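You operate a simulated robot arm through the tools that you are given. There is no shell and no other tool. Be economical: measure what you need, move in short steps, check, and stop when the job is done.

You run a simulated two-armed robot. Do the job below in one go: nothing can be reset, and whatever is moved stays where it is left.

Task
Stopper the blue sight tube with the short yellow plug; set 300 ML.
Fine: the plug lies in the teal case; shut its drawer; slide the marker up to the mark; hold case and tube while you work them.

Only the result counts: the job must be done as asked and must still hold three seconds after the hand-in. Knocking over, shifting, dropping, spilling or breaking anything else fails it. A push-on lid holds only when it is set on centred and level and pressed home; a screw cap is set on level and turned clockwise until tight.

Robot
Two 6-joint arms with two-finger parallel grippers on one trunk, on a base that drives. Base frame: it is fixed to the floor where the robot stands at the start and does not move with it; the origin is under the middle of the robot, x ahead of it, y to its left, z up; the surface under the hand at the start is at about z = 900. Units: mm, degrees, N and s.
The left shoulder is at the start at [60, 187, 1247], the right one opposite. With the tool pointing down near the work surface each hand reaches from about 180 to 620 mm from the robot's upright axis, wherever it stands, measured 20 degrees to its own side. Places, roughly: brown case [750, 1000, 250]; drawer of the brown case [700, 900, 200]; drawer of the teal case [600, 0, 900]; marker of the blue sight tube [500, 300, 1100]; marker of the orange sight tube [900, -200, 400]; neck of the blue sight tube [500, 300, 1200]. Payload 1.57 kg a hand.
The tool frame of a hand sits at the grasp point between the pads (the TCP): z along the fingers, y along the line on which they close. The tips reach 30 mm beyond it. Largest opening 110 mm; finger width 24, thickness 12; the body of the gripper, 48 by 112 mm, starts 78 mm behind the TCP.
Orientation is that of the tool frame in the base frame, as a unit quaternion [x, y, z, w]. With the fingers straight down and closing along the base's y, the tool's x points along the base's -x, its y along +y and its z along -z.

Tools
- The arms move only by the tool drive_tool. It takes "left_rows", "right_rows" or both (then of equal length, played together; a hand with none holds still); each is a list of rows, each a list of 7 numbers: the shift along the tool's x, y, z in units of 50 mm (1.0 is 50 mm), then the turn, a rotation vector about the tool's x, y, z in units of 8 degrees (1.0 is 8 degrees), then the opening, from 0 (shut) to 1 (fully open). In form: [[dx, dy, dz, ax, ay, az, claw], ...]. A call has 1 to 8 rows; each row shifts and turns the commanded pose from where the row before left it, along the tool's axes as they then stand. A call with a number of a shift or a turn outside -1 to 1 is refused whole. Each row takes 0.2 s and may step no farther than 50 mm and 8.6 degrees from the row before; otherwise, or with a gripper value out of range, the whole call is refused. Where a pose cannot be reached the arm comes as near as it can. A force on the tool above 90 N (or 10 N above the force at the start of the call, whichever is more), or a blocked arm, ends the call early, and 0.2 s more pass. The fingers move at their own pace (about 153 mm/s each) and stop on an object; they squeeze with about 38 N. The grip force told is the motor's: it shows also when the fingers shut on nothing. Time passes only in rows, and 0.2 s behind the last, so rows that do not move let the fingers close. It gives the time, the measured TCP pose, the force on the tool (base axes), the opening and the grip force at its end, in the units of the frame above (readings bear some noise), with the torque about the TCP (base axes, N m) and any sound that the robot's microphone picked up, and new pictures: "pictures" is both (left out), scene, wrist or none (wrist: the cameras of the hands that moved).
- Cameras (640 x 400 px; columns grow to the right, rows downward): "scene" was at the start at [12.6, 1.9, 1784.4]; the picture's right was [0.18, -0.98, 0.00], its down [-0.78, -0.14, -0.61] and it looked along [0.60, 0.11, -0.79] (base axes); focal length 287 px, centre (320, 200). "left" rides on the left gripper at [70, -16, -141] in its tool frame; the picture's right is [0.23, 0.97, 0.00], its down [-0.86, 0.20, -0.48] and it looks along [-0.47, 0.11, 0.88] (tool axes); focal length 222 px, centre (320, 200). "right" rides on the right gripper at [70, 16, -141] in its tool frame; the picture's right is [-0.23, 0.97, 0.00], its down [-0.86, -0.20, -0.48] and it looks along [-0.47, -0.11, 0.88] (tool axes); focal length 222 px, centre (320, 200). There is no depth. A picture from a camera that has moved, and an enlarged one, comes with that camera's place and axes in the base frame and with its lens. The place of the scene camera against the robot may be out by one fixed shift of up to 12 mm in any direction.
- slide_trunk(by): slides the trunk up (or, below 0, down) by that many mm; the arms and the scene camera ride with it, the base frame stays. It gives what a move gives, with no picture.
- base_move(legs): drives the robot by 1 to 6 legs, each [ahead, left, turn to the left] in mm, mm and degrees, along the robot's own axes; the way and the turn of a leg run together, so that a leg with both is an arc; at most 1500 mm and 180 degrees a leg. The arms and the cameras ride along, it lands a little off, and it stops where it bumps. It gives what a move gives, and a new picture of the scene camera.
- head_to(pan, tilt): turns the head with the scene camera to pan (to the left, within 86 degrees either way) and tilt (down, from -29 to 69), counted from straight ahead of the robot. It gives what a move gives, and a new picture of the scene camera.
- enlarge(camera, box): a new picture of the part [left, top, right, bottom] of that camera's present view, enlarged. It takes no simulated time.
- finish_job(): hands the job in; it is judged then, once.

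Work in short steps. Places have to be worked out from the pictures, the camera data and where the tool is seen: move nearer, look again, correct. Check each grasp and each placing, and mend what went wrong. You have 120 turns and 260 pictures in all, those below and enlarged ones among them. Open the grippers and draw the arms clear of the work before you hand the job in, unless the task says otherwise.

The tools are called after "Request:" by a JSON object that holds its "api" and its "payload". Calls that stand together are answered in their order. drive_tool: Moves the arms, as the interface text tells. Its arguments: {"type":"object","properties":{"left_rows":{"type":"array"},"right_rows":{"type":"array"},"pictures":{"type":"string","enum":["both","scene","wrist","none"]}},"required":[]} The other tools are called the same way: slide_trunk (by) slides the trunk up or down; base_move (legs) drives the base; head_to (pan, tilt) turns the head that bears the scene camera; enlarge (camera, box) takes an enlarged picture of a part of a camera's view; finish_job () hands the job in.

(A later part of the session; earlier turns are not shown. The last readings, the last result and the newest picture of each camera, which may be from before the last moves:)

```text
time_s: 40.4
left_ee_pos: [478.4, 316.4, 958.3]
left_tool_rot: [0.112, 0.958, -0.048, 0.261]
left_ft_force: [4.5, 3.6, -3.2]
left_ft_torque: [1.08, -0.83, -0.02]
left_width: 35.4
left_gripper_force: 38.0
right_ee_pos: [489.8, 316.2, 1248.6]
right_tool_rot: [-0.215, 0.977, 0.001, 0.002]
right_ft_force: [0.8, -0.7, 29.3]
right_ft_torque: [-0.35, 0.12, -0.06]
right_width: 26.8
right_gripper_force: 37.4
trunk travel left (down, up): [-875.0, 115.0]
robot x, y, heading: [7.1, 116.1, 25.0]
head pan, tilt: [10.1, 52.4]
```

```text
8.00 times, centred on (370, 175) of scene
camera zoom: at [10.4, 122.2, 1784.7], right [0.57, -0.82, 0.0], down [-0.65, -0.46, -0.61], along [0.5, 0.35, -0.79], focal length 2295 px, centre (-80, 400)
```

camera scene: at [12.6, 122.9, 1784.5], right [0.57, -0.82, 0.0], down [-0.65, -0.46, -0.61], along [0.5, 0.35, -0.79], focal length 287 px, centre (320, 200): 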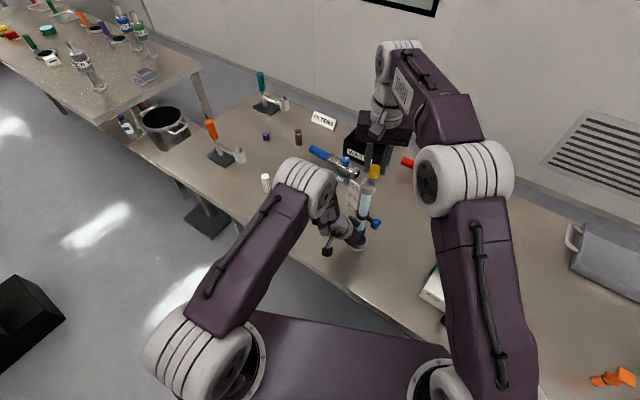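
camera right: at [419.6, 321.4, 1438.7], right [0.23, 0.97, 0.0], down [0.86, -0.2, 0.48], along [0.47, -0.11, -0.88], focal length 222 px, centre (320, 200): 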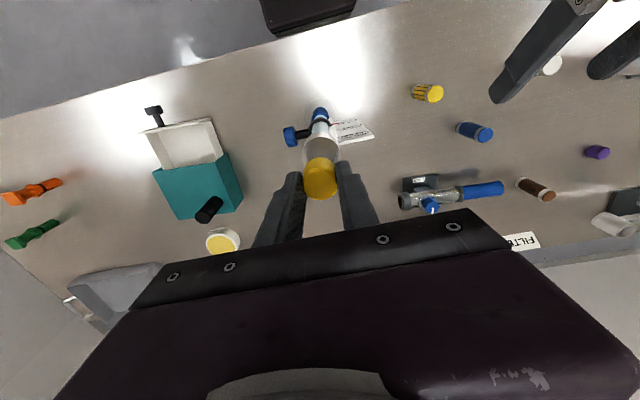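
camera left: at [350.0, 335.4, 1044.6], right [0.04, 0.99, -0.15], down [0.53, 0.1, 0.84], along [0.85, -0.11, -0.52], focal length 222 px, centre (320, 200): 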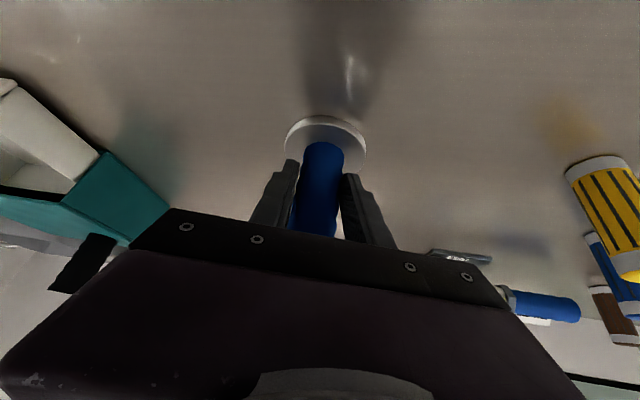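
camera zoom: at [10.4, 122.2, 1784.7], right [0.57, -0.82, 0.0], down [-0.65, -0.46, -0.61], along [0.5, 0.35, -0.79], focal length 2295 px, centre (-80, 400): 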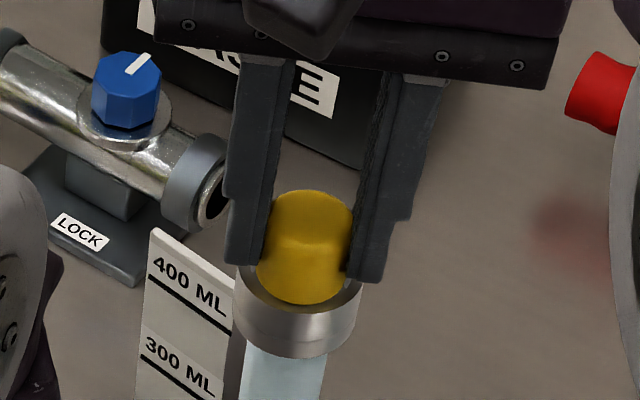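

There is 29 N of contact: the plug has met the bore or cup floor and slid a little in the fingers. I look closer from both cameras.

Request:
{"api": "enlarge", "payload": {"camera": "scene", "box": [362, 170, 392, 200]}}

Request:
{"api": "enlarge", "payload": {"camera": "right", "box": [290, 120, 350, 200]}}

```text
13.33 times, centred on (377, 185) of scene
camera zoom: at [10.4, 122.2, 1784.7], right [0.57, -0.82, 0.0], down [-0.65, -0.46, -0.61], along [0.5, 0.35, -0.79], focal length 3825 px, centre (-440, 400)
```

zoom: 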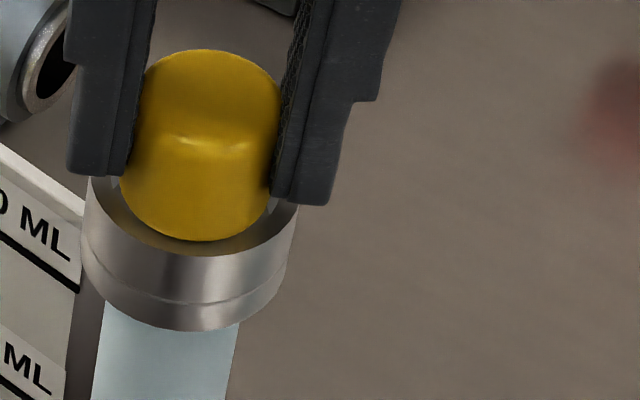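

```text
5.00 times, centred on (320, 160) of right
camera zoom: at [418.7, 301.2, 1390.3], right [-0.2, 0.98, 0.0], down [0.86, 0.18, 0.48], along [0.47, 0.1, -0.88], focal length 1111 px, centre (320, 400)
```

zoom: 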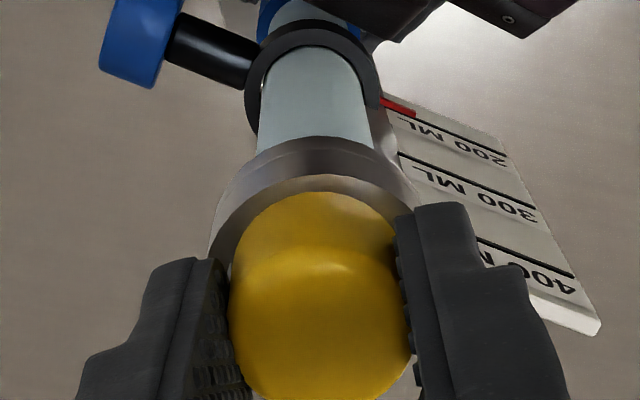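

The fingertips have met the rim, so the plug's lower 12 mm is already in the neck and looks centred. I release it, rise a little and check it stands level.

Request:
{"api": "drive_tool", "payload": {"right_rows": [[0, 0, -0.03, 0, 0, 0, 0], [0, 0, 0, 0, 0, 0, 0.4], [0, 0, 0, 0, 0, 0, 0.45], [0, 0, -0.4, 0, 0, 0, 0.45], [0, 0, -0.5, 0, 0, 0, 0.45]], "pictures": "none"}}

Request:
{"api": "enlarge", "payload": {"camera": "scene", "box": [355, 170, 400, 210]}}

Request:
{"api": "enlarge", "payload": {"camera": "right", "box": [280, 100, 360, 200]}}

```text
time_s: 41.6
left_ee_pos: [478.0, 316.1, 959.3]
left_tool_rot: [0.112, 0.957, -0.049, 0.262]
left_ft_force: [-2.5, 0.7, 8.9]
left_ft_torque: [0.38, -0.04, 0.06]
left_width: 34.7
left_gripper_force: 38.0
right_ee_pos: [489.1, 315.2, 1293.2]
right_tool_rot: [-0.215, 0.977, 0.0, -0.001]
right_ft_force: [0.3, -0.6, 0.6]
right_ft_torque: [-0.01, -0.02, 0.01]
right_width: 49.6
right_gripper_force: 0.1
trunk travel left (down, up): [-875.0, 115.0]
robot x, y, heading: [6.4, 115.8, 24.7]
head pan, tilt: [10.1, 52.4]
```

```text
10.00 times, centred on (378, 190) of scene
camera zoom: at [10.4, 122.4, 1784.5], right [0.57, -0.82, 0.0], down [-0.65, -0.46, -0.61], along [0.5, 0.35, -0.79], focal length 2869 px, centre (-255, 300)
```

zoom: 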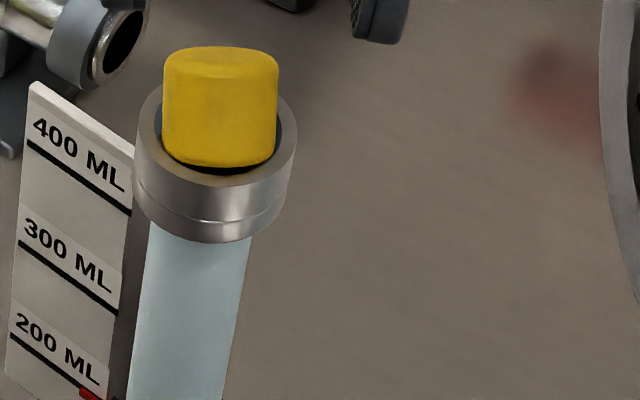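

```text
4.00 times, centred on (320, 150) of right
camera zoom: at [419.4, 301.1, 1434.2], right [-0.2, 0.98, 0.0], down [0.86, 0.18, 0.48], along [0.47, 0.1, -0.88], focal length 888 px, centre (320, 400)
```

zoom: 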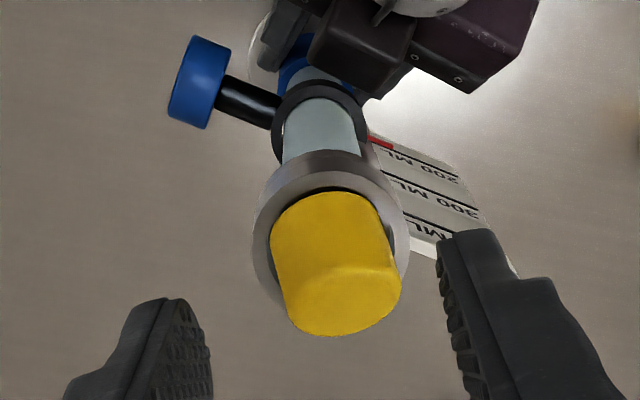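

The plug stands in the neck but leans a few degrees towards +y. I regrip it just above the rim to straighten it, then push down gently.

Request:
{"api": "drive_tool", "payload": {"right_rows": [[-0.015, 0.033, 0.4, 0, 0, 0, 0.45], [0, 0, 0.4, 0, 0, 0, 0.45], [0, 0, 0, 0, 0, 0, 0.2], [0, 0, 0, 0, 0, 0, 0], [0, 0, 0, 0, 0, 0, 0], [0, 0, 0.04, 0, 0, 0, 0]], "pictures": "none"}}

Request:
{"api": "enlarge", "payload": {"camera": "scene", "box": [355, 170, 400, 210]}}

Request:
{"api": "enlarge", "payload": {"camera": "right", "box": [280, 100, 360, 200]}}

```text
time_s: 43.0
left_ee_pos: [479.9, 316.0, 957.4]
left_tool_rot: [0.112, 0.957, -0.048, 0.262]
left_ft_force: [5.5, 2.7, 1.1]
left_ft_torque: [0.82, 0.02, 0.0]
left_width: 34.8
left_gripper_force: 38.1
right_ee_pos: [489.1, 318.4, 1252.1]
right_tool_rot: [-0.216, 0.976, 0.001, 0.002]
right_ft_force: [-2.1, 0.9, 16.2]
right_ft_torque: [0.08, -0.12, 0.0]
right_width: 25.0
right_gripper_force: 36.6
trunk travel left (down, up): [-875.0, 115.0]
robot x, y, heading: [5.1, 118.4, 24.9]
head pan, tilt: [10.1, 52.4]
```

```text
10.00 times, centred on (378, 190) of scene
camera zoom: at [10.8, 121.9, 1784.6], right [0.57, -0.82, 0.0], down [-0.65, -0.45, -0.61], along [0.5, 0.35, -0.79], focal length 2869 px, centre (-255, 300)
```

zoom: 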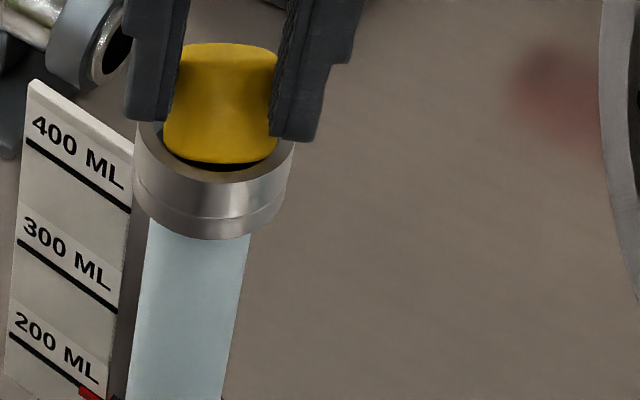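

```text
4.00 times, centred on (320, 150) of right
camera zoom: at [418.5, 302.5, 1394.2], right [-0.2, 0.98, 0.0], down [0.86, 0.18, 0.48], along [0.47, 0.1, -0.88], focal length 888 px, centre (320, 400)
```

zoom: 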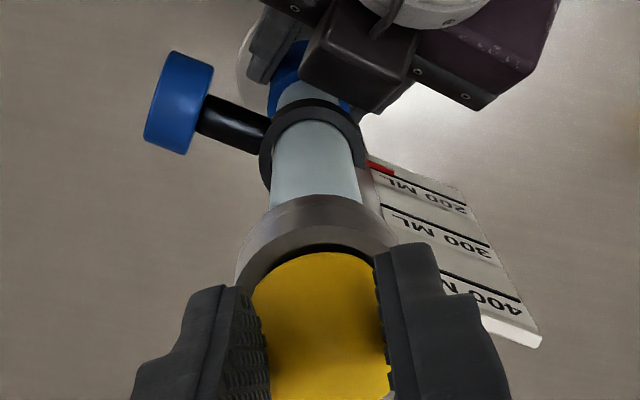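

The plug is now upright between the pads. I push it down a few millimetres while gripped.

Request:
{"api": "drive_tool", "payload": {"right_rows": [[0, 0, 0.06, 0, 0, 0, 0], [0, 0, 0.06, 0, 0, 0, 0], [0, 0, 0, 0, 0, 0, 0]], "pictures": "none"}}

Request:
{"api": "enlarge", "payload": {"camera": "scene", "box": [355, 170, 400, 210]}}

```text
time_s: 43.8
left_ee_pos: [479.8, 316.1, 957.6]
left_tool_rot: [0.111, 0.958, -0.047, 0.261]
left_ft_force: [12.0, 8.7, -5.6]
left_ft_torque: [0.56, -0.32, -0.06]
left_width: 35.3
left_gripper_force: 38.3
right_ee_pos: [488.1, 316.9, 1246.8]
right_tool_rot: [-0.215, 0.977, 0.001, 0.002]
right_ft_force: [-1.2, -1.5, 39.3]
right_ft_torque: [0.13, -0.52, -0.05]
right_width: 24.9
right_gripper_force: 36.6
trunk travel left (down, up): [-875.0, 115.0]
robot x, y, heading: [4.6, 118.5, 24.6]
head pan, tilt: [10.1, 52.4]
```

```text
10.00 times, centred on (378, 190) of scene
camera zoom: at [10.3, 121.8, 1784.6], right [0.57, -0.82, 0.0], down [-0.65, -0.45, -0.61], along [0.5, 0.35, -0.79], focal length 2869 px, centre (-255, 300)
```

zoom: 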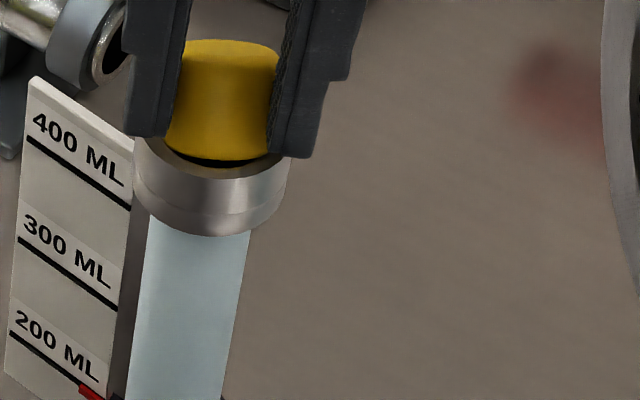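

The fingers slid down onto the rim without moving the plug further. I release, rise, and look at the plug's seat before pressing from above.

Request:
{"api": "drive_tool", "payload": {"right_rows": [[0, 0, -0.04, 0, 0, 0, 0], [0, 0, 0, 0, 0, 0, 0.45], [0, 0, 0, 0, 0, 0, 0.5], [0, 0, -0.8, 0, 0, 0, 0.5], [0.3, 0, -0.8, 0, 0, 0, 0.5]], "pictures": "none"}}

Request:
{"api": "enlarge", "payload": {"camera": "scene", "box": [360, 175, 390, 200]}}

Request:
{"api": "enlarge", "payload": {"camera": "right", "box": [295, 110, 375, 190]}}

```text
time_s: 45.0
left_ee_pos: [479.4, 317.0, 957.8]
left_tool_rot: [0.112, 0.957, -0.048, 0.262]
left_ft_force: [-2.1, 0.8, 13.2]
left_ft_torque: [0.52, -0.24, 0.04]
left_width: 35.0
left_gripper_force: 38.1
right_ee_pos: [475.4, 310.1, 1328.6]
right_tool_rot: [-0.216, 0.976, -0.001, 0.0]
right_ft_force: [0.9, 0.2, -0.2]
right_ft_torque: [-0.01, 0.01, -0.03]
right_width: 54.9
right_gripper_force: 0.1
trunk travel left (down, up): [-875.0, 115.0]
robot x, y, heading: [5.6, 118.3, 25.2]
head pan, tilt: [10.1, 52.4]
```

```text
16.00 times, centred on (375, 188) of scene
camera zoom: at [10.1, 121.9, 1784.4], right [0.57, -0.82, 0.0], down [-0.65, -0.45, -0.61], along [0.5, 0.35, -0.79], focal length 4590 px, centre (-560, 400)
```

zoom: 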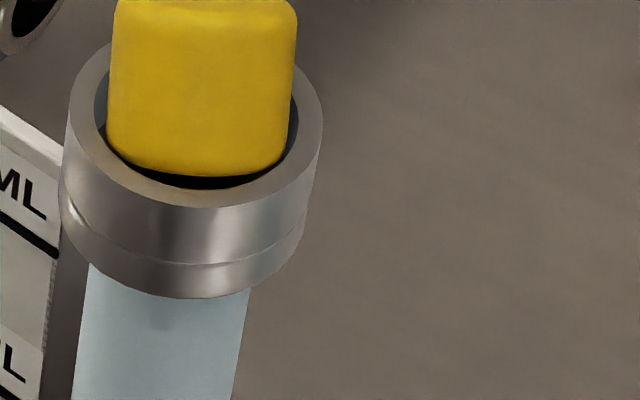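

```text
5.00 times, centred on (335, 150) of right
camera zoom: at [405.3, 296.4, 1468.7], right [-0.2, 0.98, 0.0], down [0.86, 0.18, 0.48], along [0.47, 0.1, -0.88], focal length 1111 px, centre (245, 450)
```

zoom: 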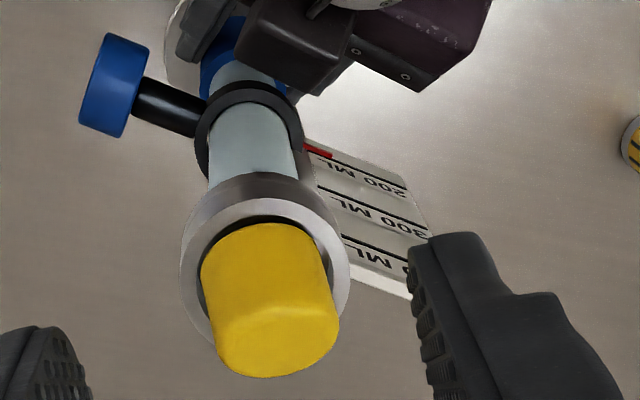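

The plug sits upright in the mouth but not home. I close the right fingers and press straight down on its centre.

Request:
{"api": "drive_tool", "payload": {"right_rows": [[-0.27, 0.01, 0, 0, 0, 0, 0.1], [0, 0, 0.5, 0, 0, 0, 0], [0, 0, 0.5, 0, 0, 0, 0], [0, 0, 0, 0, 0, 0, 0]], "pictures": "none"}}

Request:
{"api": "enlarge", "payload": {"camera": "scene", "box": [355, 165, 400, 205]}}

Request:
{"api": "enlarge", "payload": {"camera": "right", "box": [280, 110, 360, 210]}}

```text
time_s: 46.0
left_ee_pos: [478.7, 316.3, 957.8]
left_tool_rot: [0.112, 0.958, -0.047, 0.261]
left_ft_force: [-1.0, -0.1, 12.5]
left_ft_torque: [0.41, -0.32, 0.03]
left_width: 34.8
left_gripper_force: 38.1
right_ee_pos: [485.5, 318.4, 1277.7]
right_tool_rot: [-0.215, 0.977, 0.0, 0.001]
right_ft_force: [-0.1, -0.1, -0.5]
right_ft_torque: [0.0, -0.02, 0.01]
right_width: 0.0
right_gripper_force: 20.9
trunk travel left (down, up): [-875.0, 115.0]
robot x, y, heading: [7.2, 115.2, 24.8]
head pan, tilt: [10.1, 52.4]
```

```text
10.00 times, centred on (378, 185) of scene
camera zoom: at [10.5, 121.9, 1784.5], right [0.57, -0.82, 0.0], down [-0.65, -0.45, -0.61], along [0.5, 0.35, -0.79], focal length 2869 px, centre (-255, 350)
```

zoom: 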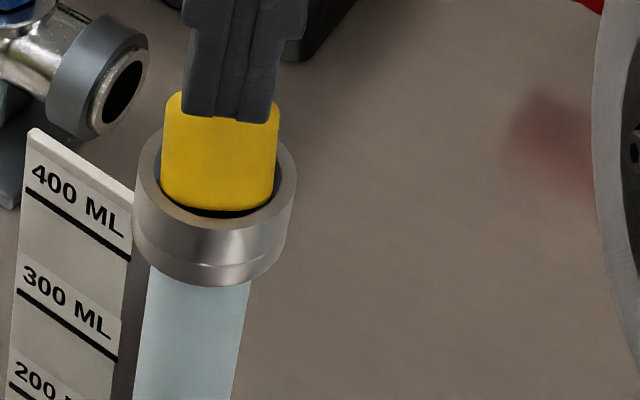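

```text
4.00 times, centred on (320, 160) of right
camera zoom: at [416.7, 303.7, 1419.0], right [-0.2, 0.98, 0.0], down [0.86, 0.18, 0.48], along [0.47, 0.1, -0.88], focal length 888 px, centre (320, 360)
```

zoom: 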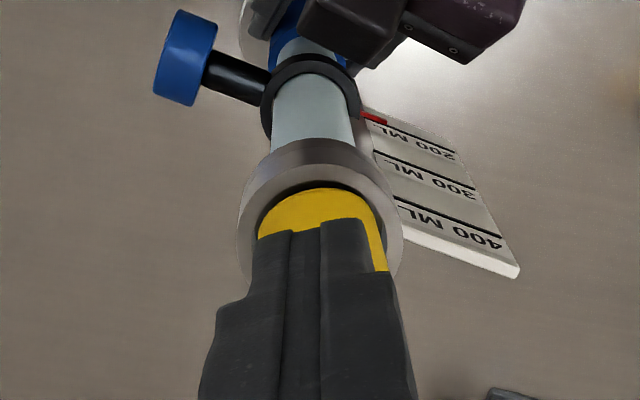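

The closed fingertips are centred just above the plug. I press down in small steps and watch the force.

Request:
{"api": "drive_tool", "payload": {"right_rows": [[-0.01, 0, 0.06, 0, 0, 0, 0], [0, 0, 0.06, 0, 0, 0, 0], [0, 0, 0.06, 0, 0, 0, 0]], "pictures": "none"}}

```text
time_s: 46.8
left_ee_pos: [479.5, 317.3, 957.9]
left_tool_rot: [0.112, 0.957, -0.048, 0.262]
left_ft_force: [-0.6, -0.2, 11.3]
left_ft_torque: [0.4, -0.28, -0.04]
left_width: 35.0
left_gripper_force: 37.7
right_ee_pos: [487.9, 317.2, 1268.5]
right_tool_rot: [-0.215, 0.977, 0.001, 0.001]
right_ft_force: [-0.1, -0.2, 0.6]
right_ft_torque: [0.02, 0.03, 0.02]
right_width: 0.0
right_gripper_force: 21.0
trunk travel left (down, up): [-875.0, 115.0]
robot x, y, heading: [5.1, 114.6, 24.9]
head pan, tilt: [10.1, 52.4]
```

No contact yet at tip z 1238. I continue down in 3 mm steps.

Request:
{"api": "drive_tool", "payload": {"right_rows": [[0, 0, 0.06, 0, 0, 0, 0], [0, 0, 0.06, 0, 0, 0, 0], [0, 0, 0.06, 0, 0, 0, 0]], "pictures": "none"}}

Request:
{"api": "enlarge", "payload": {"camera": "scene", "box": [355, 165, 400, 205]}}

```text
time_s: 47.6
left_ee_pos: [479.1, 314.9, 958.5]
left_tool_rot: [0.113, 0.957, -0.048, 0.262]
left_ft_force: [-0.4, -3.1, 8.7]
left_ft_torque: [0.18, -0.43, -0.1]
left_width: 34.6
left_gripper_force: 37.6
right_ee_pos: [488.5, 317.3, 1257.7]
right_tool_rot: [-0.216, 0.976, 0.0, 0.001]
right_ft_force: [-0.7, -0.6, -0.6]
right_ft_torque: [0.0, -0.01, 0.03]
right_width: 0.0
right_gripper_force: 21.6
trunk travel left (down, up): [-875.0, 115.0]
robot x, y, heading: [7.6, 114.4, 24.7]
head pan, tilt: [10.1, 52.4]
```

```text
10.00 times, centred on (378, 185) of scene
camera zoom: at [11.1, 122.2, 1784.4], right [0.57, -0.82, 0.0], down [-0.65, -0.46, -0.61], along [0.5, 0.35, -0.79], focal length 2869 px, centre (-255, 350)
```

zoom: 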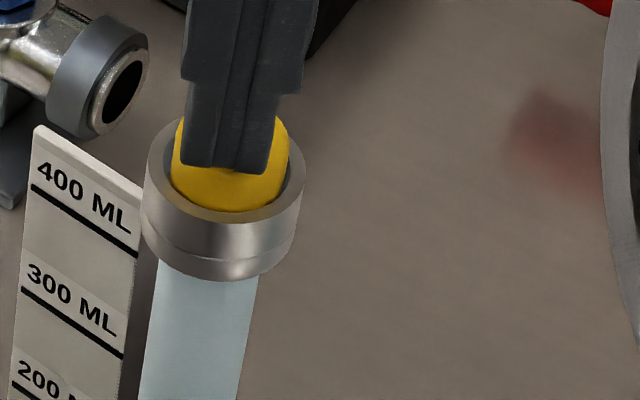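

The plug has moved lower, but there is no residual force. I continue pressing.

Request:
{"api": "drive_tool", "payload": {"right_rows": [[0, 0, 0.06, 0, 0, 0, 0], [0, 0, 0.06, 0, 0, 0, 0]], "pictures": "none"}}

Request:
{"api": "enlarge", "payload": {"camera": "scene", "box": [355, 165, 400, 205]}}

```text
time_s: 48.2
left_ee_pos: [480.8, 314.9, 957.1]
left_tool_rot: [0.111, 0.958, -0.047, 0.261]
left_ft_force: [5.0, -0.6, 4.3]
left_ft_torque: [-0.09, -0.24, -0.12]
left_width: 34.9
left_gripper_force: 38.1
right_ee_pos: [487.8, 317.7, 1254.3]
right_tool_rot: [-0.216, 0.976, 0.001, 0.001]
right_ft_force: [-0.9, -2.2, 12.4]
right_ft_torque: [-0.05, 0.08, -0.01]
right_width: 0.0
right_gripper_force: 21.3
trunk travel left (down, up): [-875.0, 115.0]
robot x, y, heading: [6.5, 115.9, 25.0]
head pan, tilt: [10.1, 52.4]
```

```text
10.00 times, centred on (378, 185) of scene
camera zoom: at [11.3, 121.2, 1784.6], right [0.57, -0.82, 0.0], down [-0.65, -0.45, -0.61], along [0.5, 0.35, -0.79], focal length 2869 px, centre (-255, 350)
```

zoom: 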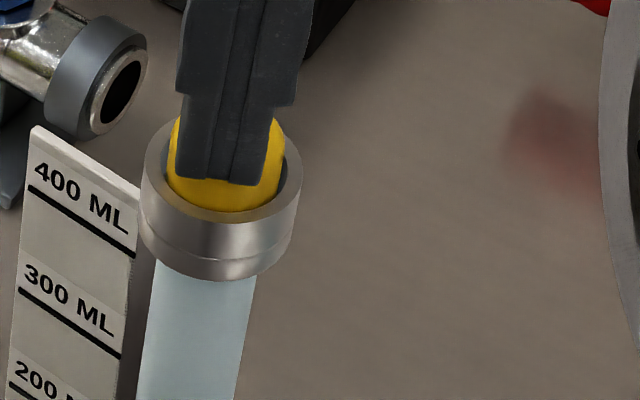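

Contact at 12 N. I keep pressing.

Request:
{"api": "drive_tool", "payload": {"right_rows": [[0, 0, 0.06, 0, 0, 0, 0], [0, 0, 0.06, 0, 0, 0, 0], [0, 0, 0.06, 0, 0, 0, 0]], "pictures": "none"}}

Request:
{"api": "enlarge", "payload": {"camera": "scene", "box": [355, 165, 400, 205]}}

```text
time_s: 49.1
left_ee_pos: [478.1, 315.5, 958.5]
left_tool_rot: [0.11, 0.958, -0.046, 0.262]
left_ft_force: [-0.9, 0.7, 6.5]
left_ft_torque: [-0.73, 0.08, -0.06]
left_width: 34.7
left_gripper_force: 37.8
right_ee_pos: [487.5, 317.9, 1253.9]
right_tool_rot: [-0.216, 0.976, 0.006, 0.01]
right_ft_force: [-3.2, -4.4, 18.4]
right_ft_torque: [-0.18, 0.07, 0.0]
right_width: 0.0
right_gripper_force: 21.1
trunk travel left (down, up): [-875.0, 115.0]
robot x, y, heading: [4.0, 116.5, 24.9]
head pan, tilt: [10.1, 52.4]
stopped in row 3 (right hand): the force on the tool passed its limit at 90 N (the readings are from after the stop); the commanded pose is now the measured one
```

```text
10.00 times, centred on (378, 185) of scene
camera zoom: at [7.1, 120.4, 1784.0], right [0.57, -0.82, 0.0], down [-0.65, -0.45, -0.61], along [0.5, 0.35, -0.79], focal length 2869 px, centre (-255, 350)
```

zoom: 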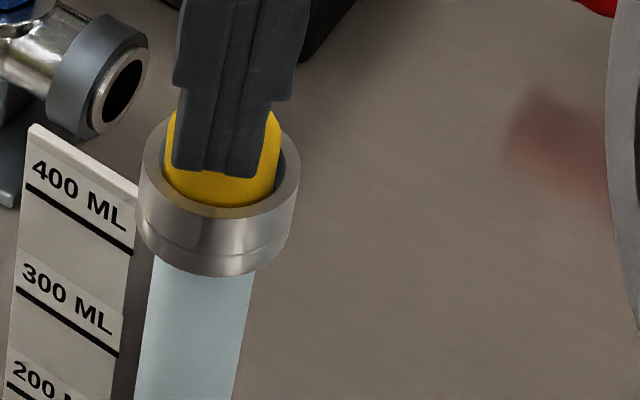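

The force passed 90 N with the plug no longer moving, so it is probably home. I raise the hand and inspect.

Request:
{"api": "drive_tool", "payload": {"right_rows": [[0, 0, -0.5, 0, 0, 0, 0], [0, 0, -0.8, 0, 0, 0, 0], [0.8, 0, 0, 0, 0, 0, 0.3], [0.8, 0, 0, 0, 0, 0, 0.5]], "pictures": "none"}}

Request:
{"api": "enlarge", "payload": {"camera": "scene", "box": [355, 170, 395, 205]}}

Request:
{"api": "enlarge", "payload": {"camera": "right", "box": [270, 120, 390, 240]}}

```text
time_s: 50.1
left_ee_pos: [478.4, 316.9, 957.9]
left_tool_rot: [0.111, 0.958, -0.047, 0.261]
left_ft_force: [-0.3, -2.1, 18.8]
left_ft_torque: [0.4, -0.77, -0.09]
left_width: 34.9
left_gripper_force: 38.4
right_ee_pos: [414.7, 286.1, 1316.4]
right_tool_rot: [-0.216, 0.976, 0.005, 0.009]
right_ft_force: [0.1, 0.3, -0.5]
right_ft_torque: [-0.01, -0.01, 0.01]
right_width: 55.2
right_gripper_force: 0.0
trunk travel left (down, up): [-875.0, 115.0]
robot x, y, heading: [4.6, 117.7, 25.0]
head pan, tilt: [10.1, 52.4]
```

```text
11.43 times, centred on (375, 188) of scene
camera zoom: at [9.8, 120.6, 1784.5], right [0.57, -0.82, 0.0], down [-0.65, -0.45, -0.61], along [0.5, 0.35, -0.79], focal length 3279 px, centre (-309, 343)
```

zoom: 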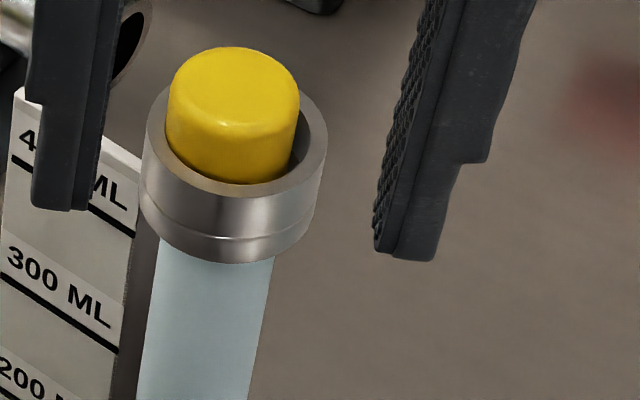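

```text
3.33 times, centred on (330, 180) of right
camera zoom: at [343.5, 268.7, 1456.7], right [-0.2, 0.98, 0.01], down [0.85, 0.17, 0.49], along [0.48, 0.11, -0.87], focal length 740 px, centre (287, 267)
```

zoom: 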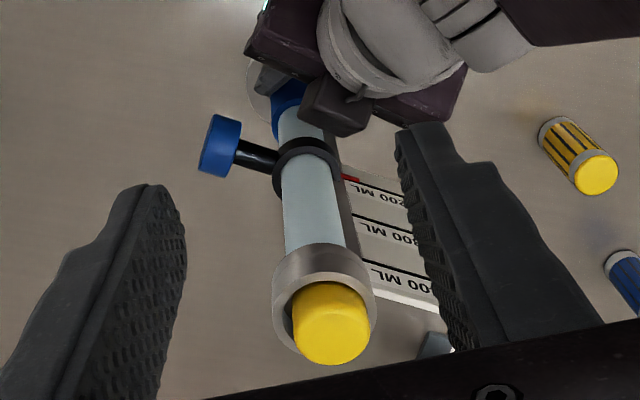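

I take a closer look at the seat.

Request:
{"api": "enlarge", "payload": {"camera": "scene", "box": [362, 172, 382, 192]}}

Request:
{"api": "enlarge", "payload": {"camera": "right", "box": [312, 158, 352, 192]}}

```text
16.00 times, centred on (372, 182) of scene
camera zoom: at [9.8, 120.6, 1784.5], right [0.57, -0.82, 0.0], down [-0.65, -0.45, -0.61], along [0.5, 0.35, -0.79], focal length 4590 px, centre (-512, 488)
```

zoom: 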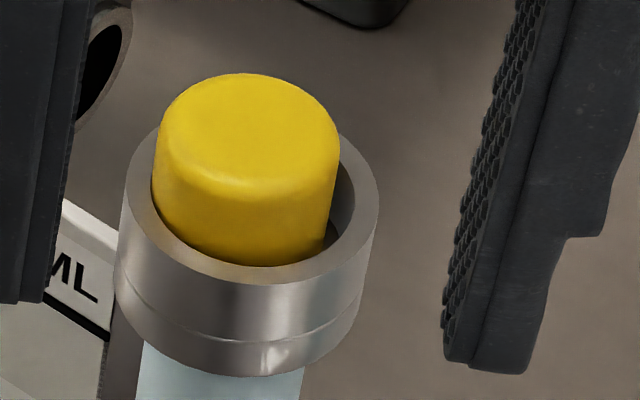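

```text
11.76 times, centred on (332, 175) of right
camera zoom: at [343.5, 268.7, 1456.7], right [-0.2, 0.98, 0.01], down [0.85, 0.17, 0.49], along [0.48, 0.11, -0.87], focal length 2613 px, centre (179, 494)
```

zoom: 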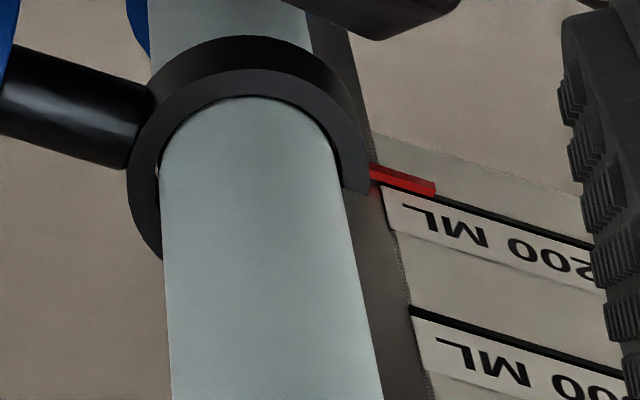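

I aim the enlargement at the plug in the right camera.

Request:
{"api": "enlarge", "payload": {"camera": "right", "box": [313, 192, 353, 232]}}

```text
10.00 times, centred on (333, 212) of right
camera zoom: at [343.5, 268.7, 1456.7], right [-0.2, 0.98, 0.01], down [0.85, 0.17, 0.49], along [0.48, 0.11, -0.87], focal length 2221 px, centre (190, 80)
```

zoom: 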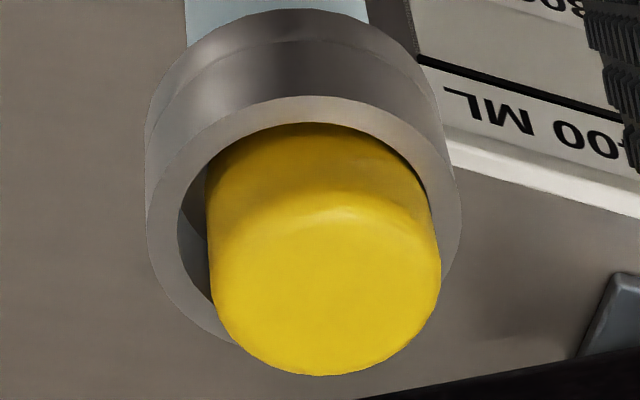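

The plug is level but about 2 mm off towards +y inside the bore, and there was no click. I regrip it with the hand centred on the bore, to centre the plug, then push again.

Request:
{"api": "drive_tool", "payload": {"right_rows": [[-0.8, -0.05, 0, 0, 0, 0, 0.45], [-0.8, -0.05, 0, 0, 0, 0, 0.45], [0, 0, 0.3, 0, 0, 0, 0.45]], "pictures": "none"}}

Request:
{"api": "enlarge", "payload": {"camera": "right", "box": [270, 110, 370, 210]}}

```text
time_s: 50.9
left_ee_pos: [479.1, 315.7, 957.9]
left_tool_rot: [0.111, 0.958, -0.046, 0.26]
left_ft_force: [0.5, -0.3, 20.4]
left_ft_torque: [0.49, -0.9, -0.07]
left_width: 34.7
left_gripper_force: 37.7
right_ee_pos: [490.9, 314.5, 1301.8]
right_tool_rot: [-0.216, 0.976, 0.006, 0.007]
right_ft_force: [-1.4, -0.4, -0.5]
right_ft_torque: [0.04, 0.01, 0.01]
right_width: 49.5
right_gripper_force: 0.1
trunk travel left (down, up): [-875.0, 115.0]
robot x, y, heading: [3.4, 117.2, 24.9]
head pan, tilt: [10.1, 52.4]
```

```text
4.00 times, centred on (320, 160) of right
camera zoom: at [418.2, 298.8, 1443.7], right [-0.2, 0.98, 0.01], down [0.85, 0.17, 0.49], along [0.48, 0.11, -0.87], focal length 888 px, centre (320, 360)
```

zoom: 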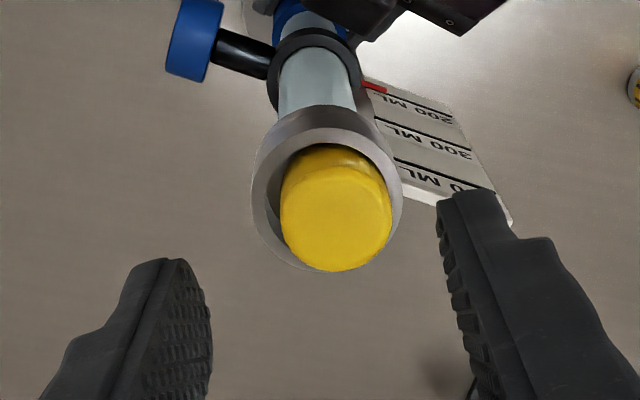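

The rim centre lies 2 mm to tool +y from the hand. I correct that and the hand's 1° tilt, then descend and grip the protruding part.

Request:
{"api": "drive_tool", "payload": {"right_rows": [[0, 0.036, 0, 0.062, 0.116, 0, 0.45], [0, 0, 0.5, 0, 0, 0, 0.45], [0, 0, 0.5, 0, 0, 0, 0.45]], "pictures": "none"}}

Request:
{"api": "enlarge", "payload": {"camera": "right", "box": [270, 130, 370, 230]}}

Request:
{"api": "enlarge", "payload": {"camera": "scene", "box": [355, 165, 400, 205]}}

```text
time_s: 51.7
left_ee_pos: [478.9, 316.8, 958.4]
left_tool_rot: [0.111, 0.958, -0.047, 0.261]
left_ft_force: [2.9, -1.1, 22.5]
left_ft_torque: [0.54, -0.87, -0.09]
left_width: 34.9
left_gripper_force: 37.9
right_ee_pos: [489.1, 315.1, 1251.2]
right_tool_rot: [-0.216, 0.976, 0.001, 0.002]
right_ft_force: [0.5, 0.5, -0.1]
right_ft_torque: [0.02, -0.02, 0.01]
right_width: 49.4
right_gripper_force: 0.2
trunk travel left (down, up): [-875.0, 115.0]
robot x, y, heading: [8.5, 117.2, 24.9]
head pan, tilt: [10.1, 52.4]
```

```text
4.00 times, centred on (320, 180) of right
camera zoom: at [418.6, 300.7, 1392.6], right [-0.2, 0.98, 0.0], down [0.86, 0.18, 0.48], along [0.47, 0.1, -0.88], focal length 888 px, centre (320, 280)
```

zoom: 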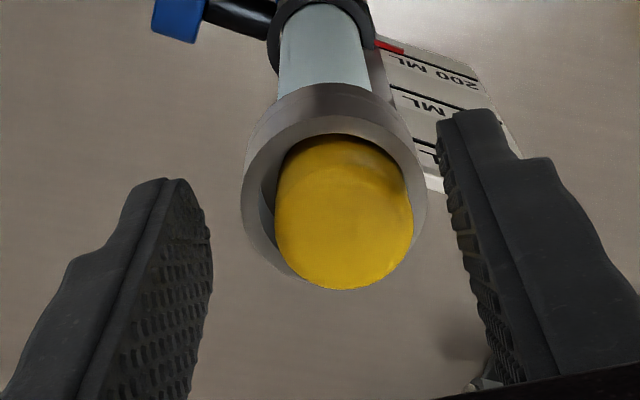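

```text
10.00 times, centred on (378, 185) of scene
camera zoom: at [9.8, 121.0, 1784.6], right [0.57, -0.82, 0.0], down [-0.65, -0.45, -0.61], along [0.5, 0.35, -0.79], focal length 2869 px, centre (-255, 350)
```

zoom: 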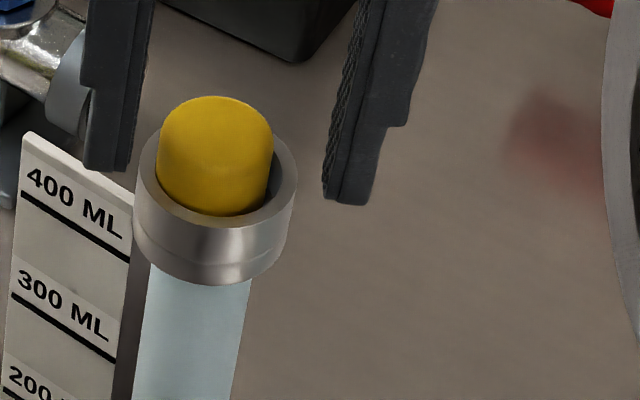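

The right camera shows the rim 5–6 mm further forward and 2 mm to tool +y. I correct and look again before closing.

Request:
{"api": "drive_tool", "payload": {"right_rows": [[-0.12, 0.044, 0, 0, 0, 0, 0.45], [0, 0, 0, 0, 0, 0, 0.45]], "pictures": "none"}}

Request:
{"api": "enlarge", "payload": {"camera": "right", "box": [270, 130, 370, 230]}}

```text
time_s: 52.3
left_ee_pos: [478.8, 316.9, 958.9]
left_tool_rot: [0.11, 0.958, -0.046, 0.26]
left_ft_force: [2.7, -0.6, 22.2]
left_ft_torque: [0.64, -0.83, -0.08]
left_width: 35.0
left_gripper_force: 38.3
right_ee_pos: [494.5, 319.8, 1251.1]
right_tool_rot: [-0.217, 0.976, 0.0, 0.0]
right_ft_force: [0.0, 0.0, 0.2]
right_ft_torque: [-0.01, -0.01, -0.01]
right_width: 49.9
right_gripper_force: 0.1
trunk travel left (down, up): [-875.0, 115.0]
robot x, y, heading: [5.0, 116.8, 24.9]
head pan, tilt: [10.1, 52.4]
```

```text
4.00 times, centred on (320, 180) of right
camera zoom: at [423.4, 305.5, 1392.7], right [-0.2, 0.98, 0.0], down [0.86, 0.18, 0.48], along [0.47, 0.1, -0.88], focal length 888 px, centre (320, 280)
```

zoom: 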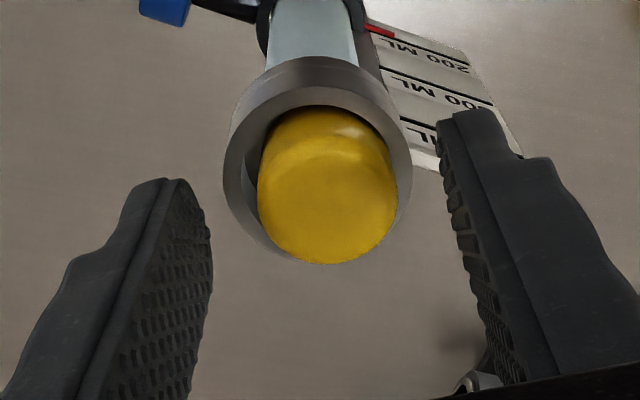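

Now the rim is centred under the hand. I close on the plug to centre it, and push down a little.

Request:
{"api": "drive_tool", "payload": {"right_rows": [[0, 0, 0, 0, 0, 0, 0.25], [0, 0, 0, 0, 0, 0, 0], [0, 0, 0, 0, 0, 0, 0], [0.02, 0, 0.03, 0, 0, 0, 0]], "pictures": "none"}}

Request:
{"api": "enlarge", "payload": {"camera": "right", "box": [270, 130, 370, 230]}}

Request:
{"api": "enlarge", "payload": {"camera": "scene", "box": [355, 165, 400, 205]}}

```text
time_s: 53.3
left_ee_pos: [478.1, 315.8, 957.0]
left_tool_rot: [0.111, 0.958, -0.046, 0.26]
left_ft_force: [5.6, -1.1, 15.4]
left_ft_torque: [0.87, -0.63, -0.15]
left_width: 35.0
left_gripper_force: 38.0
right_ee_pos: [494.7, 318.8, 1251.5]
right_tool_rot: [-0.216, 0.976, 0.0, 0.002]
right_ft_force: [-1.3, 1.1, 10.5]
right_ft_torque: [0.0, 0.03, 0.03]
right_width: 27.4
right_gripper_force: 38.1
trunk travel left (down, up): [-875.0, 115.0]
robot x, y, heading: [7.5, 118.4, 24.7]
head pan, tilt: [10.1, 52.4]
```

```text
4.00 times, centred on (320, 180) of right
camera zoom: at [422.9, 304.7, 1392.3], right [-0.2, 0.98, 0.0], down [0.86, 0.18, 0.48], along [0.47, 0.1, -0.88], focal length 888 px, centre (320, 280)
```

zoom: 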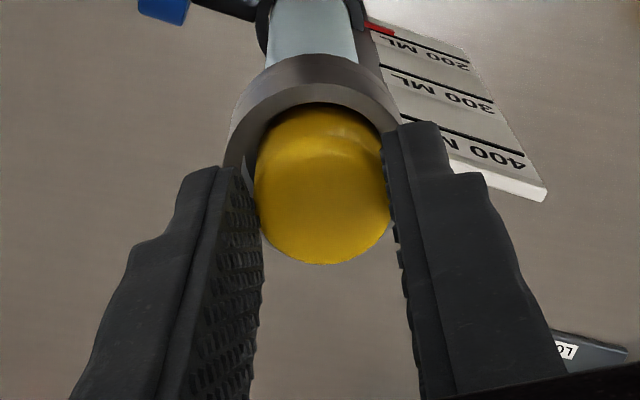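

```text
10.00 times, centred on (378, 185) of scene
camera zoom: at [9.9, 120.7, 1784.6], right [0.57, -0.82, 0.0], down [-0.65, -0.45, -0.61], along [0.5, 0.35, -0.79], focal length 2869 px, centre (-255, 350)
```

zoom: 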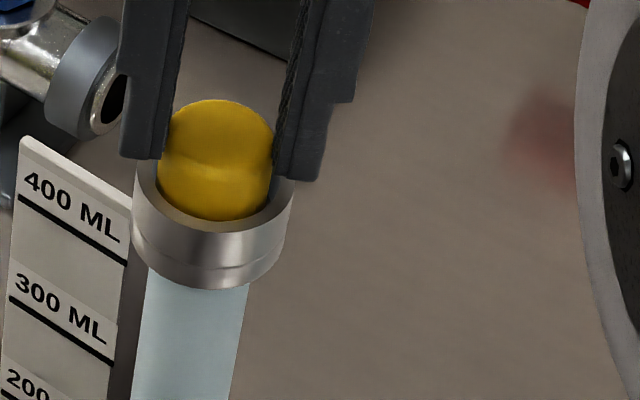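

The plug is centred now. I release, rise, close the fingers and press at this exact spot.

Request:
{"api": "drive_tool", "payload": {"right_rows": [[0, 0, 0, 0, 0, 0, 0.3], [0, 0, 0, 0, 0, 0, 0.4], [0, 0, -0.7, 0, 0, 0, 0.4], [0, 0, 0, 0, 0, 0, 0], [0, 0, 0, 0, 0, 0, 0], [0, 0, 0.4, 0, 0, 0, 0], [0, 0, 0.06, 0, 0, 0, 0], [0, 0, 0.06, 0, 0, 0, 0]], "pictures": "none"}}

Request:
{"api": "enlarge", "payload": {"camera": "right", "box": [270, 130, 370, 230]}}

```text
time_s: 55.1
left_ee_pos: [479.6, 315.8, 956.4]
left_tool_rot: [0.111, 0.958, -0.047, 0.26]
left_ft_force: [0.5, -1.3, 18.2]
left_ft_torque: [0.58, -0.59, -0.12]
left_width: 35.1
left_gripper_force: 38.5
right_ee_pos: [492.8, 319.1, 1257.0]
right_tool_rot: [-0.216, 0.976, -0.001, 0.002]
right_ft_force: [0.0, -0.2, -0.3]
right_ft_torque: [0.02, -0.03, -0.01]
right_width: 0.1
right_gripper_force: 21.1
trunk travel left (down, up): [-875.0, 115.0]
robot x, y, heading: [2.6, 118.6, 24.8]
head pan, tilt: [10.1, 52.4]
```

```text
4.00 times, centred on (320, 180) of right
camera zoom: at [422.6, 305.5, 1399.5], right [-0.2, 0.98, 0.0], down [0.86, 0.18, 0.48], along [0.47, 0.1, -0.88], focal length 888 px, centre (320, 280)
```

zoom: 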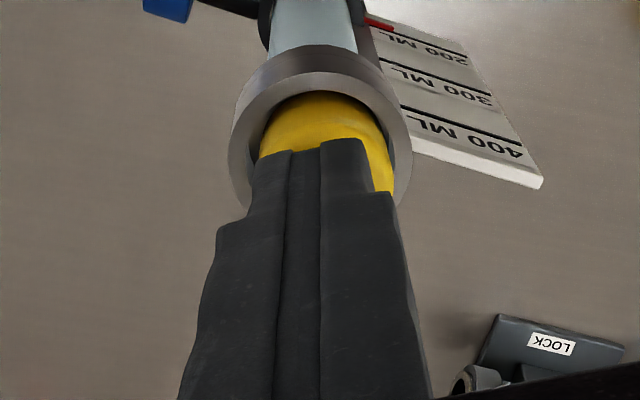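

Just above contact and centred. I press down in 3 mm steps.

Request:
{"api": "drive_tool", "payload": {"right_rows": [[0, 0, 0.06, 0, 0, 0, 0], [0, 0, 0.06, 0, 0, 0, 0], [0, 0, 0.06, 0, 0, 0, 0], [0, 0, 0.06, 0, 0, 0, 0]], "pictures": "none"}}

Request:
{"api": "enlarge", "payload": {"camera": "scene", "box": [355, 165, 400, 205]}}

```text
time_s: 56.1
left_ee_pos: [477.9, 316.8, 956.7]
left_tool_rot: [0.11, 0.958, -0.047, 0.26]
left_ft_force: [28.6, 9.2, -17.4]
left_ft_torque: [-0.17, 0.88, -0.41]
left_width: 34.7
left_gripper_force: 37.7
right_ee_pos: [494.4, 318.9, 1252.0]
right_tool_rot: [-0.216, 0.976, 0.002, 0.006]
right_ft_force: [-8.3, -6.8, 70.1]
right_ft_torque: [-0.42, 0.78, 0.02]
right_width: 0.1
right_gripper_force: 21.6
trunk travel left (down, up): [-875.0, 115.0]
robot x, y, heading: [7.8, 117.2, 24.8]
head pan, tilt: [10.1, 52.4]
```

```text
10.00 times, centred on (378, 185) of scene
camera zoom: at [9.9, 119.4, 1785.1], right [0.57, -0.82, 0.0], down [-0.65, -0.45, -0.61], along [0.5, 0.35, -0.79], focal length 2869 px, centre (-255, 350)
```

zoom: 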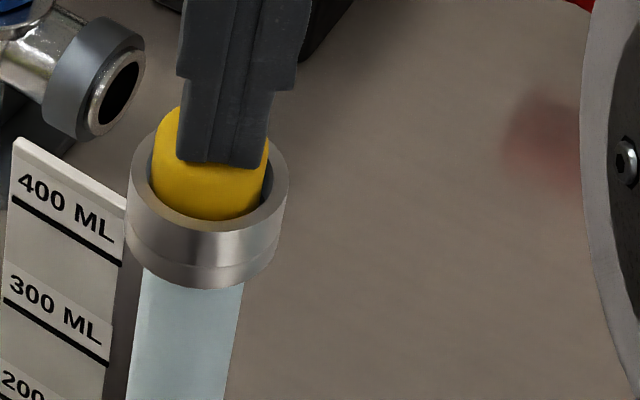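

70 N with no further travel. I raise the hand and inspect the plug's seat again.

Request:
{"api": "drive_tool", "payload": {"right_rows": [[0, 0, -0.4, 0, 0, 0, 0], [0, 0, -0.8, 0, 0, 0, 0], [0.8, 0, 0, 0, 0, 0, 0.3], [0.8, 0, 0, 0, 0, 0, 0.4]], "pictures": "none"}}

Request:
{"api": "enlarge", "payload": {"camera": "scene", "box": [362, 172, 382, 192]}}

Request:
{"api": "enlarge", "payload": {"camera": "right", "box": [313, 192, 353, 232]}}

```text
time_s: 57.1
left_ee_pos: [477.7, 316.5, 957.3]
left_tool_rot: [0.111, 0.958, -0.047, 0.26]
left_ft_force: [-3.2, -1.3, 17.1]
left_ft_torque: [0.48, -0.26, 0.04]
left_width: 34.9
left_gripper_force: 37.9
right_ee_pos: [419.0, 284.7, 1308.5]
right_tool_rot: [-0.215, 0.977, -0.001, 0.002]
right_ft_force: [0.8, -0.2, 0.4]
right_ft_torque: [-0.01, 0.0, 0.04]
right_width: 44.0
right_gripper_force: 0.0
trunk travel left (down, up): [-875.0, 115.0]
robot x, y, heading: [9.9, 115.1, 25.0]
head pan, tilt: [10.1, 52.4]
```

```text
16.00 times, centred on (372, 182) of scene
camera zoom: at [9.6, 120.7, 1784.4], right [0.57, -0.82, 0.0], down [-0.65, -0.45, -0.61], along [0.5, 0.35, -0.79], focal length 4590 px, centre (-512, 488)
```

zoom: 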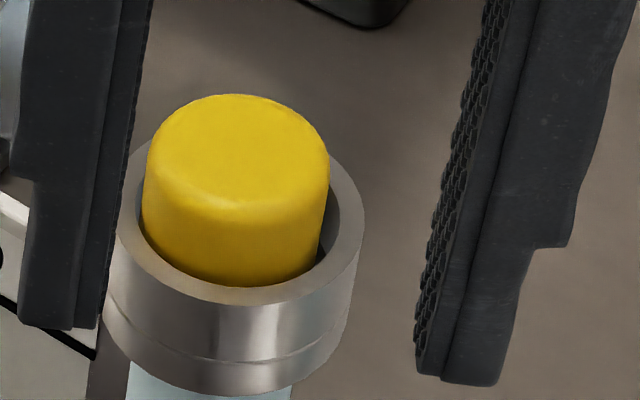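

```text
10.00 times, centred on (333, 212) of right
camera zoom: at [348.9, 270.1, 1450.3], right [-0.2, 0.98, 0.0], down [0.86, 0.18, 0.48], along [0.47, 0.1, -0.88], focal length 2221 px, centre (190, 80)
```

zoom: 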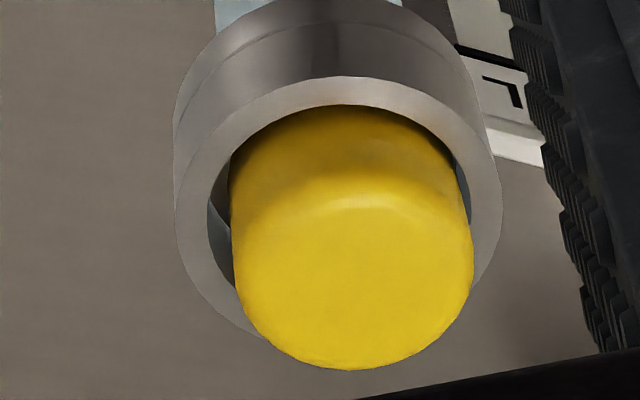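

The plug is now centred to about a millimetre, level and firm, so I count it as home. Next the marker: its knob is near (493, 265, 1058), pointing to -y. I move the right hand outward and yaw it 65° so the fingers close along x.

Request:
{"api": "drive_tool", "payload": {"right_rows": [[0.17, -0.85, 0, 0, 0, 0, 0.4], [0.17, -0.85, 0, 0, 0, 0, 0.4], [0, 0, 0, 0, 0, -1, 0.4], [0, 0, 0, 0, 0, -1, 0.4], [0, 0, 0, 0, 0, -1, 0.4], [0, 0, 0, 0, 0, -1, 0.4], [0, 0, 0, 0, 0, -1, 0.4], [0, 0, 0, 0, 0, -1, 0.4]], "pictures": "none"}}

Request:
{"api": "drive_tool", "payload": {"right_rows": [[0, 0, 0, 0, 0, -1, 0.4], [0, 0, 0, 0, 0, -1, 0.4], [0, 0, 0, 0, -0.94, 0, 0.4], [0, 0, 0, 0, -0.94, 0, 0.4], [0, 0, 0, 0, -0.94, 0, 0.4], [0, 0, 0, 0, -0.94, 0, 0.4]], "pictures": "both"}}

```text
time_s: 58.9
left_ee_pos: [478.5, 316.5, 957.7]
left_tool_rot: [0.111, 0.958, -0.047, 0.259]
left_ft_force: [-2.6, -3.4, 10.9]
left_ft_torque: [0.21, -0.12, -0.02]
left_width: 34.8
left_gripper_force: 38.3
right_ee_pos: [441.4, 200.7, 1307.3]
right_tool_rot: [-0.596, 0.803, -0.001, 0.001]
right_ft_force: [0.3, 0.0, -0.5]
right_ft_torque: [-0.01, -0.02, 0.02]
right_width: 43.9
right_gripper_force: 0.1
trunk travel left (down, up): [-875.0, 115.0]
robot x, y, heading: [6.6, 117.5, 25.1]
head pan, tilt: [10.1, 52.4]
```

```text
time_s: 60.3
left_ee_pos: [479.6, 316.0, 956.6]
left_tool_rot: [0.111, 0.958, -0.048, 0.259]
left_ft_force: [-0.9, -1.6, 9.1]
left_ft_torque: [0.34, -0.2, 0.04]
left_width: 34.4
left_gripper_force: 38.5
right_ee_pos: [442.2, 201.5, 1306.0]
right_tool_rot: [-0.676, 0.69, 0.181, 0.187]
right_ft_force: [0.9, 0.2, -0.1]
right_ft_torque: [0.01, -0.01, 0.0]
right_width: 44.0
right_gripper_force: 0.0
trunk travel left (down, up): [-875.0, 115.0]
robot x, y, heading: [8.8, 118.8, 24.9]
head pan, tilt: [10.1, 52.4]
camera scene: at [11.3, 121.3, 1784.5], right [0.57, -0.82, 0.0], down [-0.65, -0.45, -0.61], along [0.5, 0.35, -0.79], focal length 287 px, centre (320, 200)
camera right: at [423.4, 70.6, 1393.9], right [-0.97, 0.21, 0.11], down [0.21, 0.5, 0.84], along [0.13, 0.84, -0.53], focal length 222 px, centre (320, 200)
```

scene: 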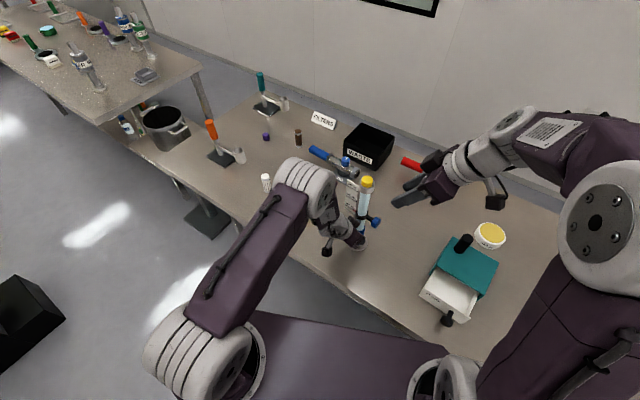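
right: 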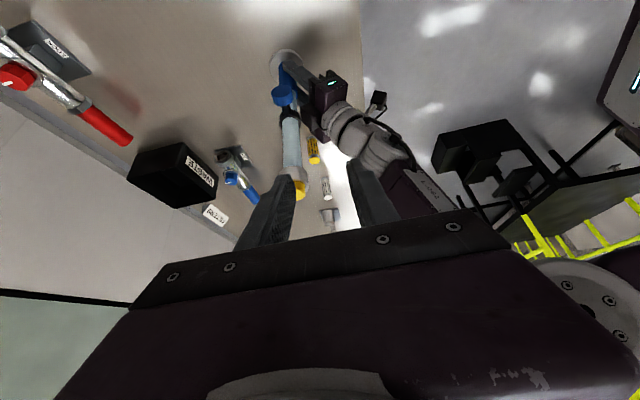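

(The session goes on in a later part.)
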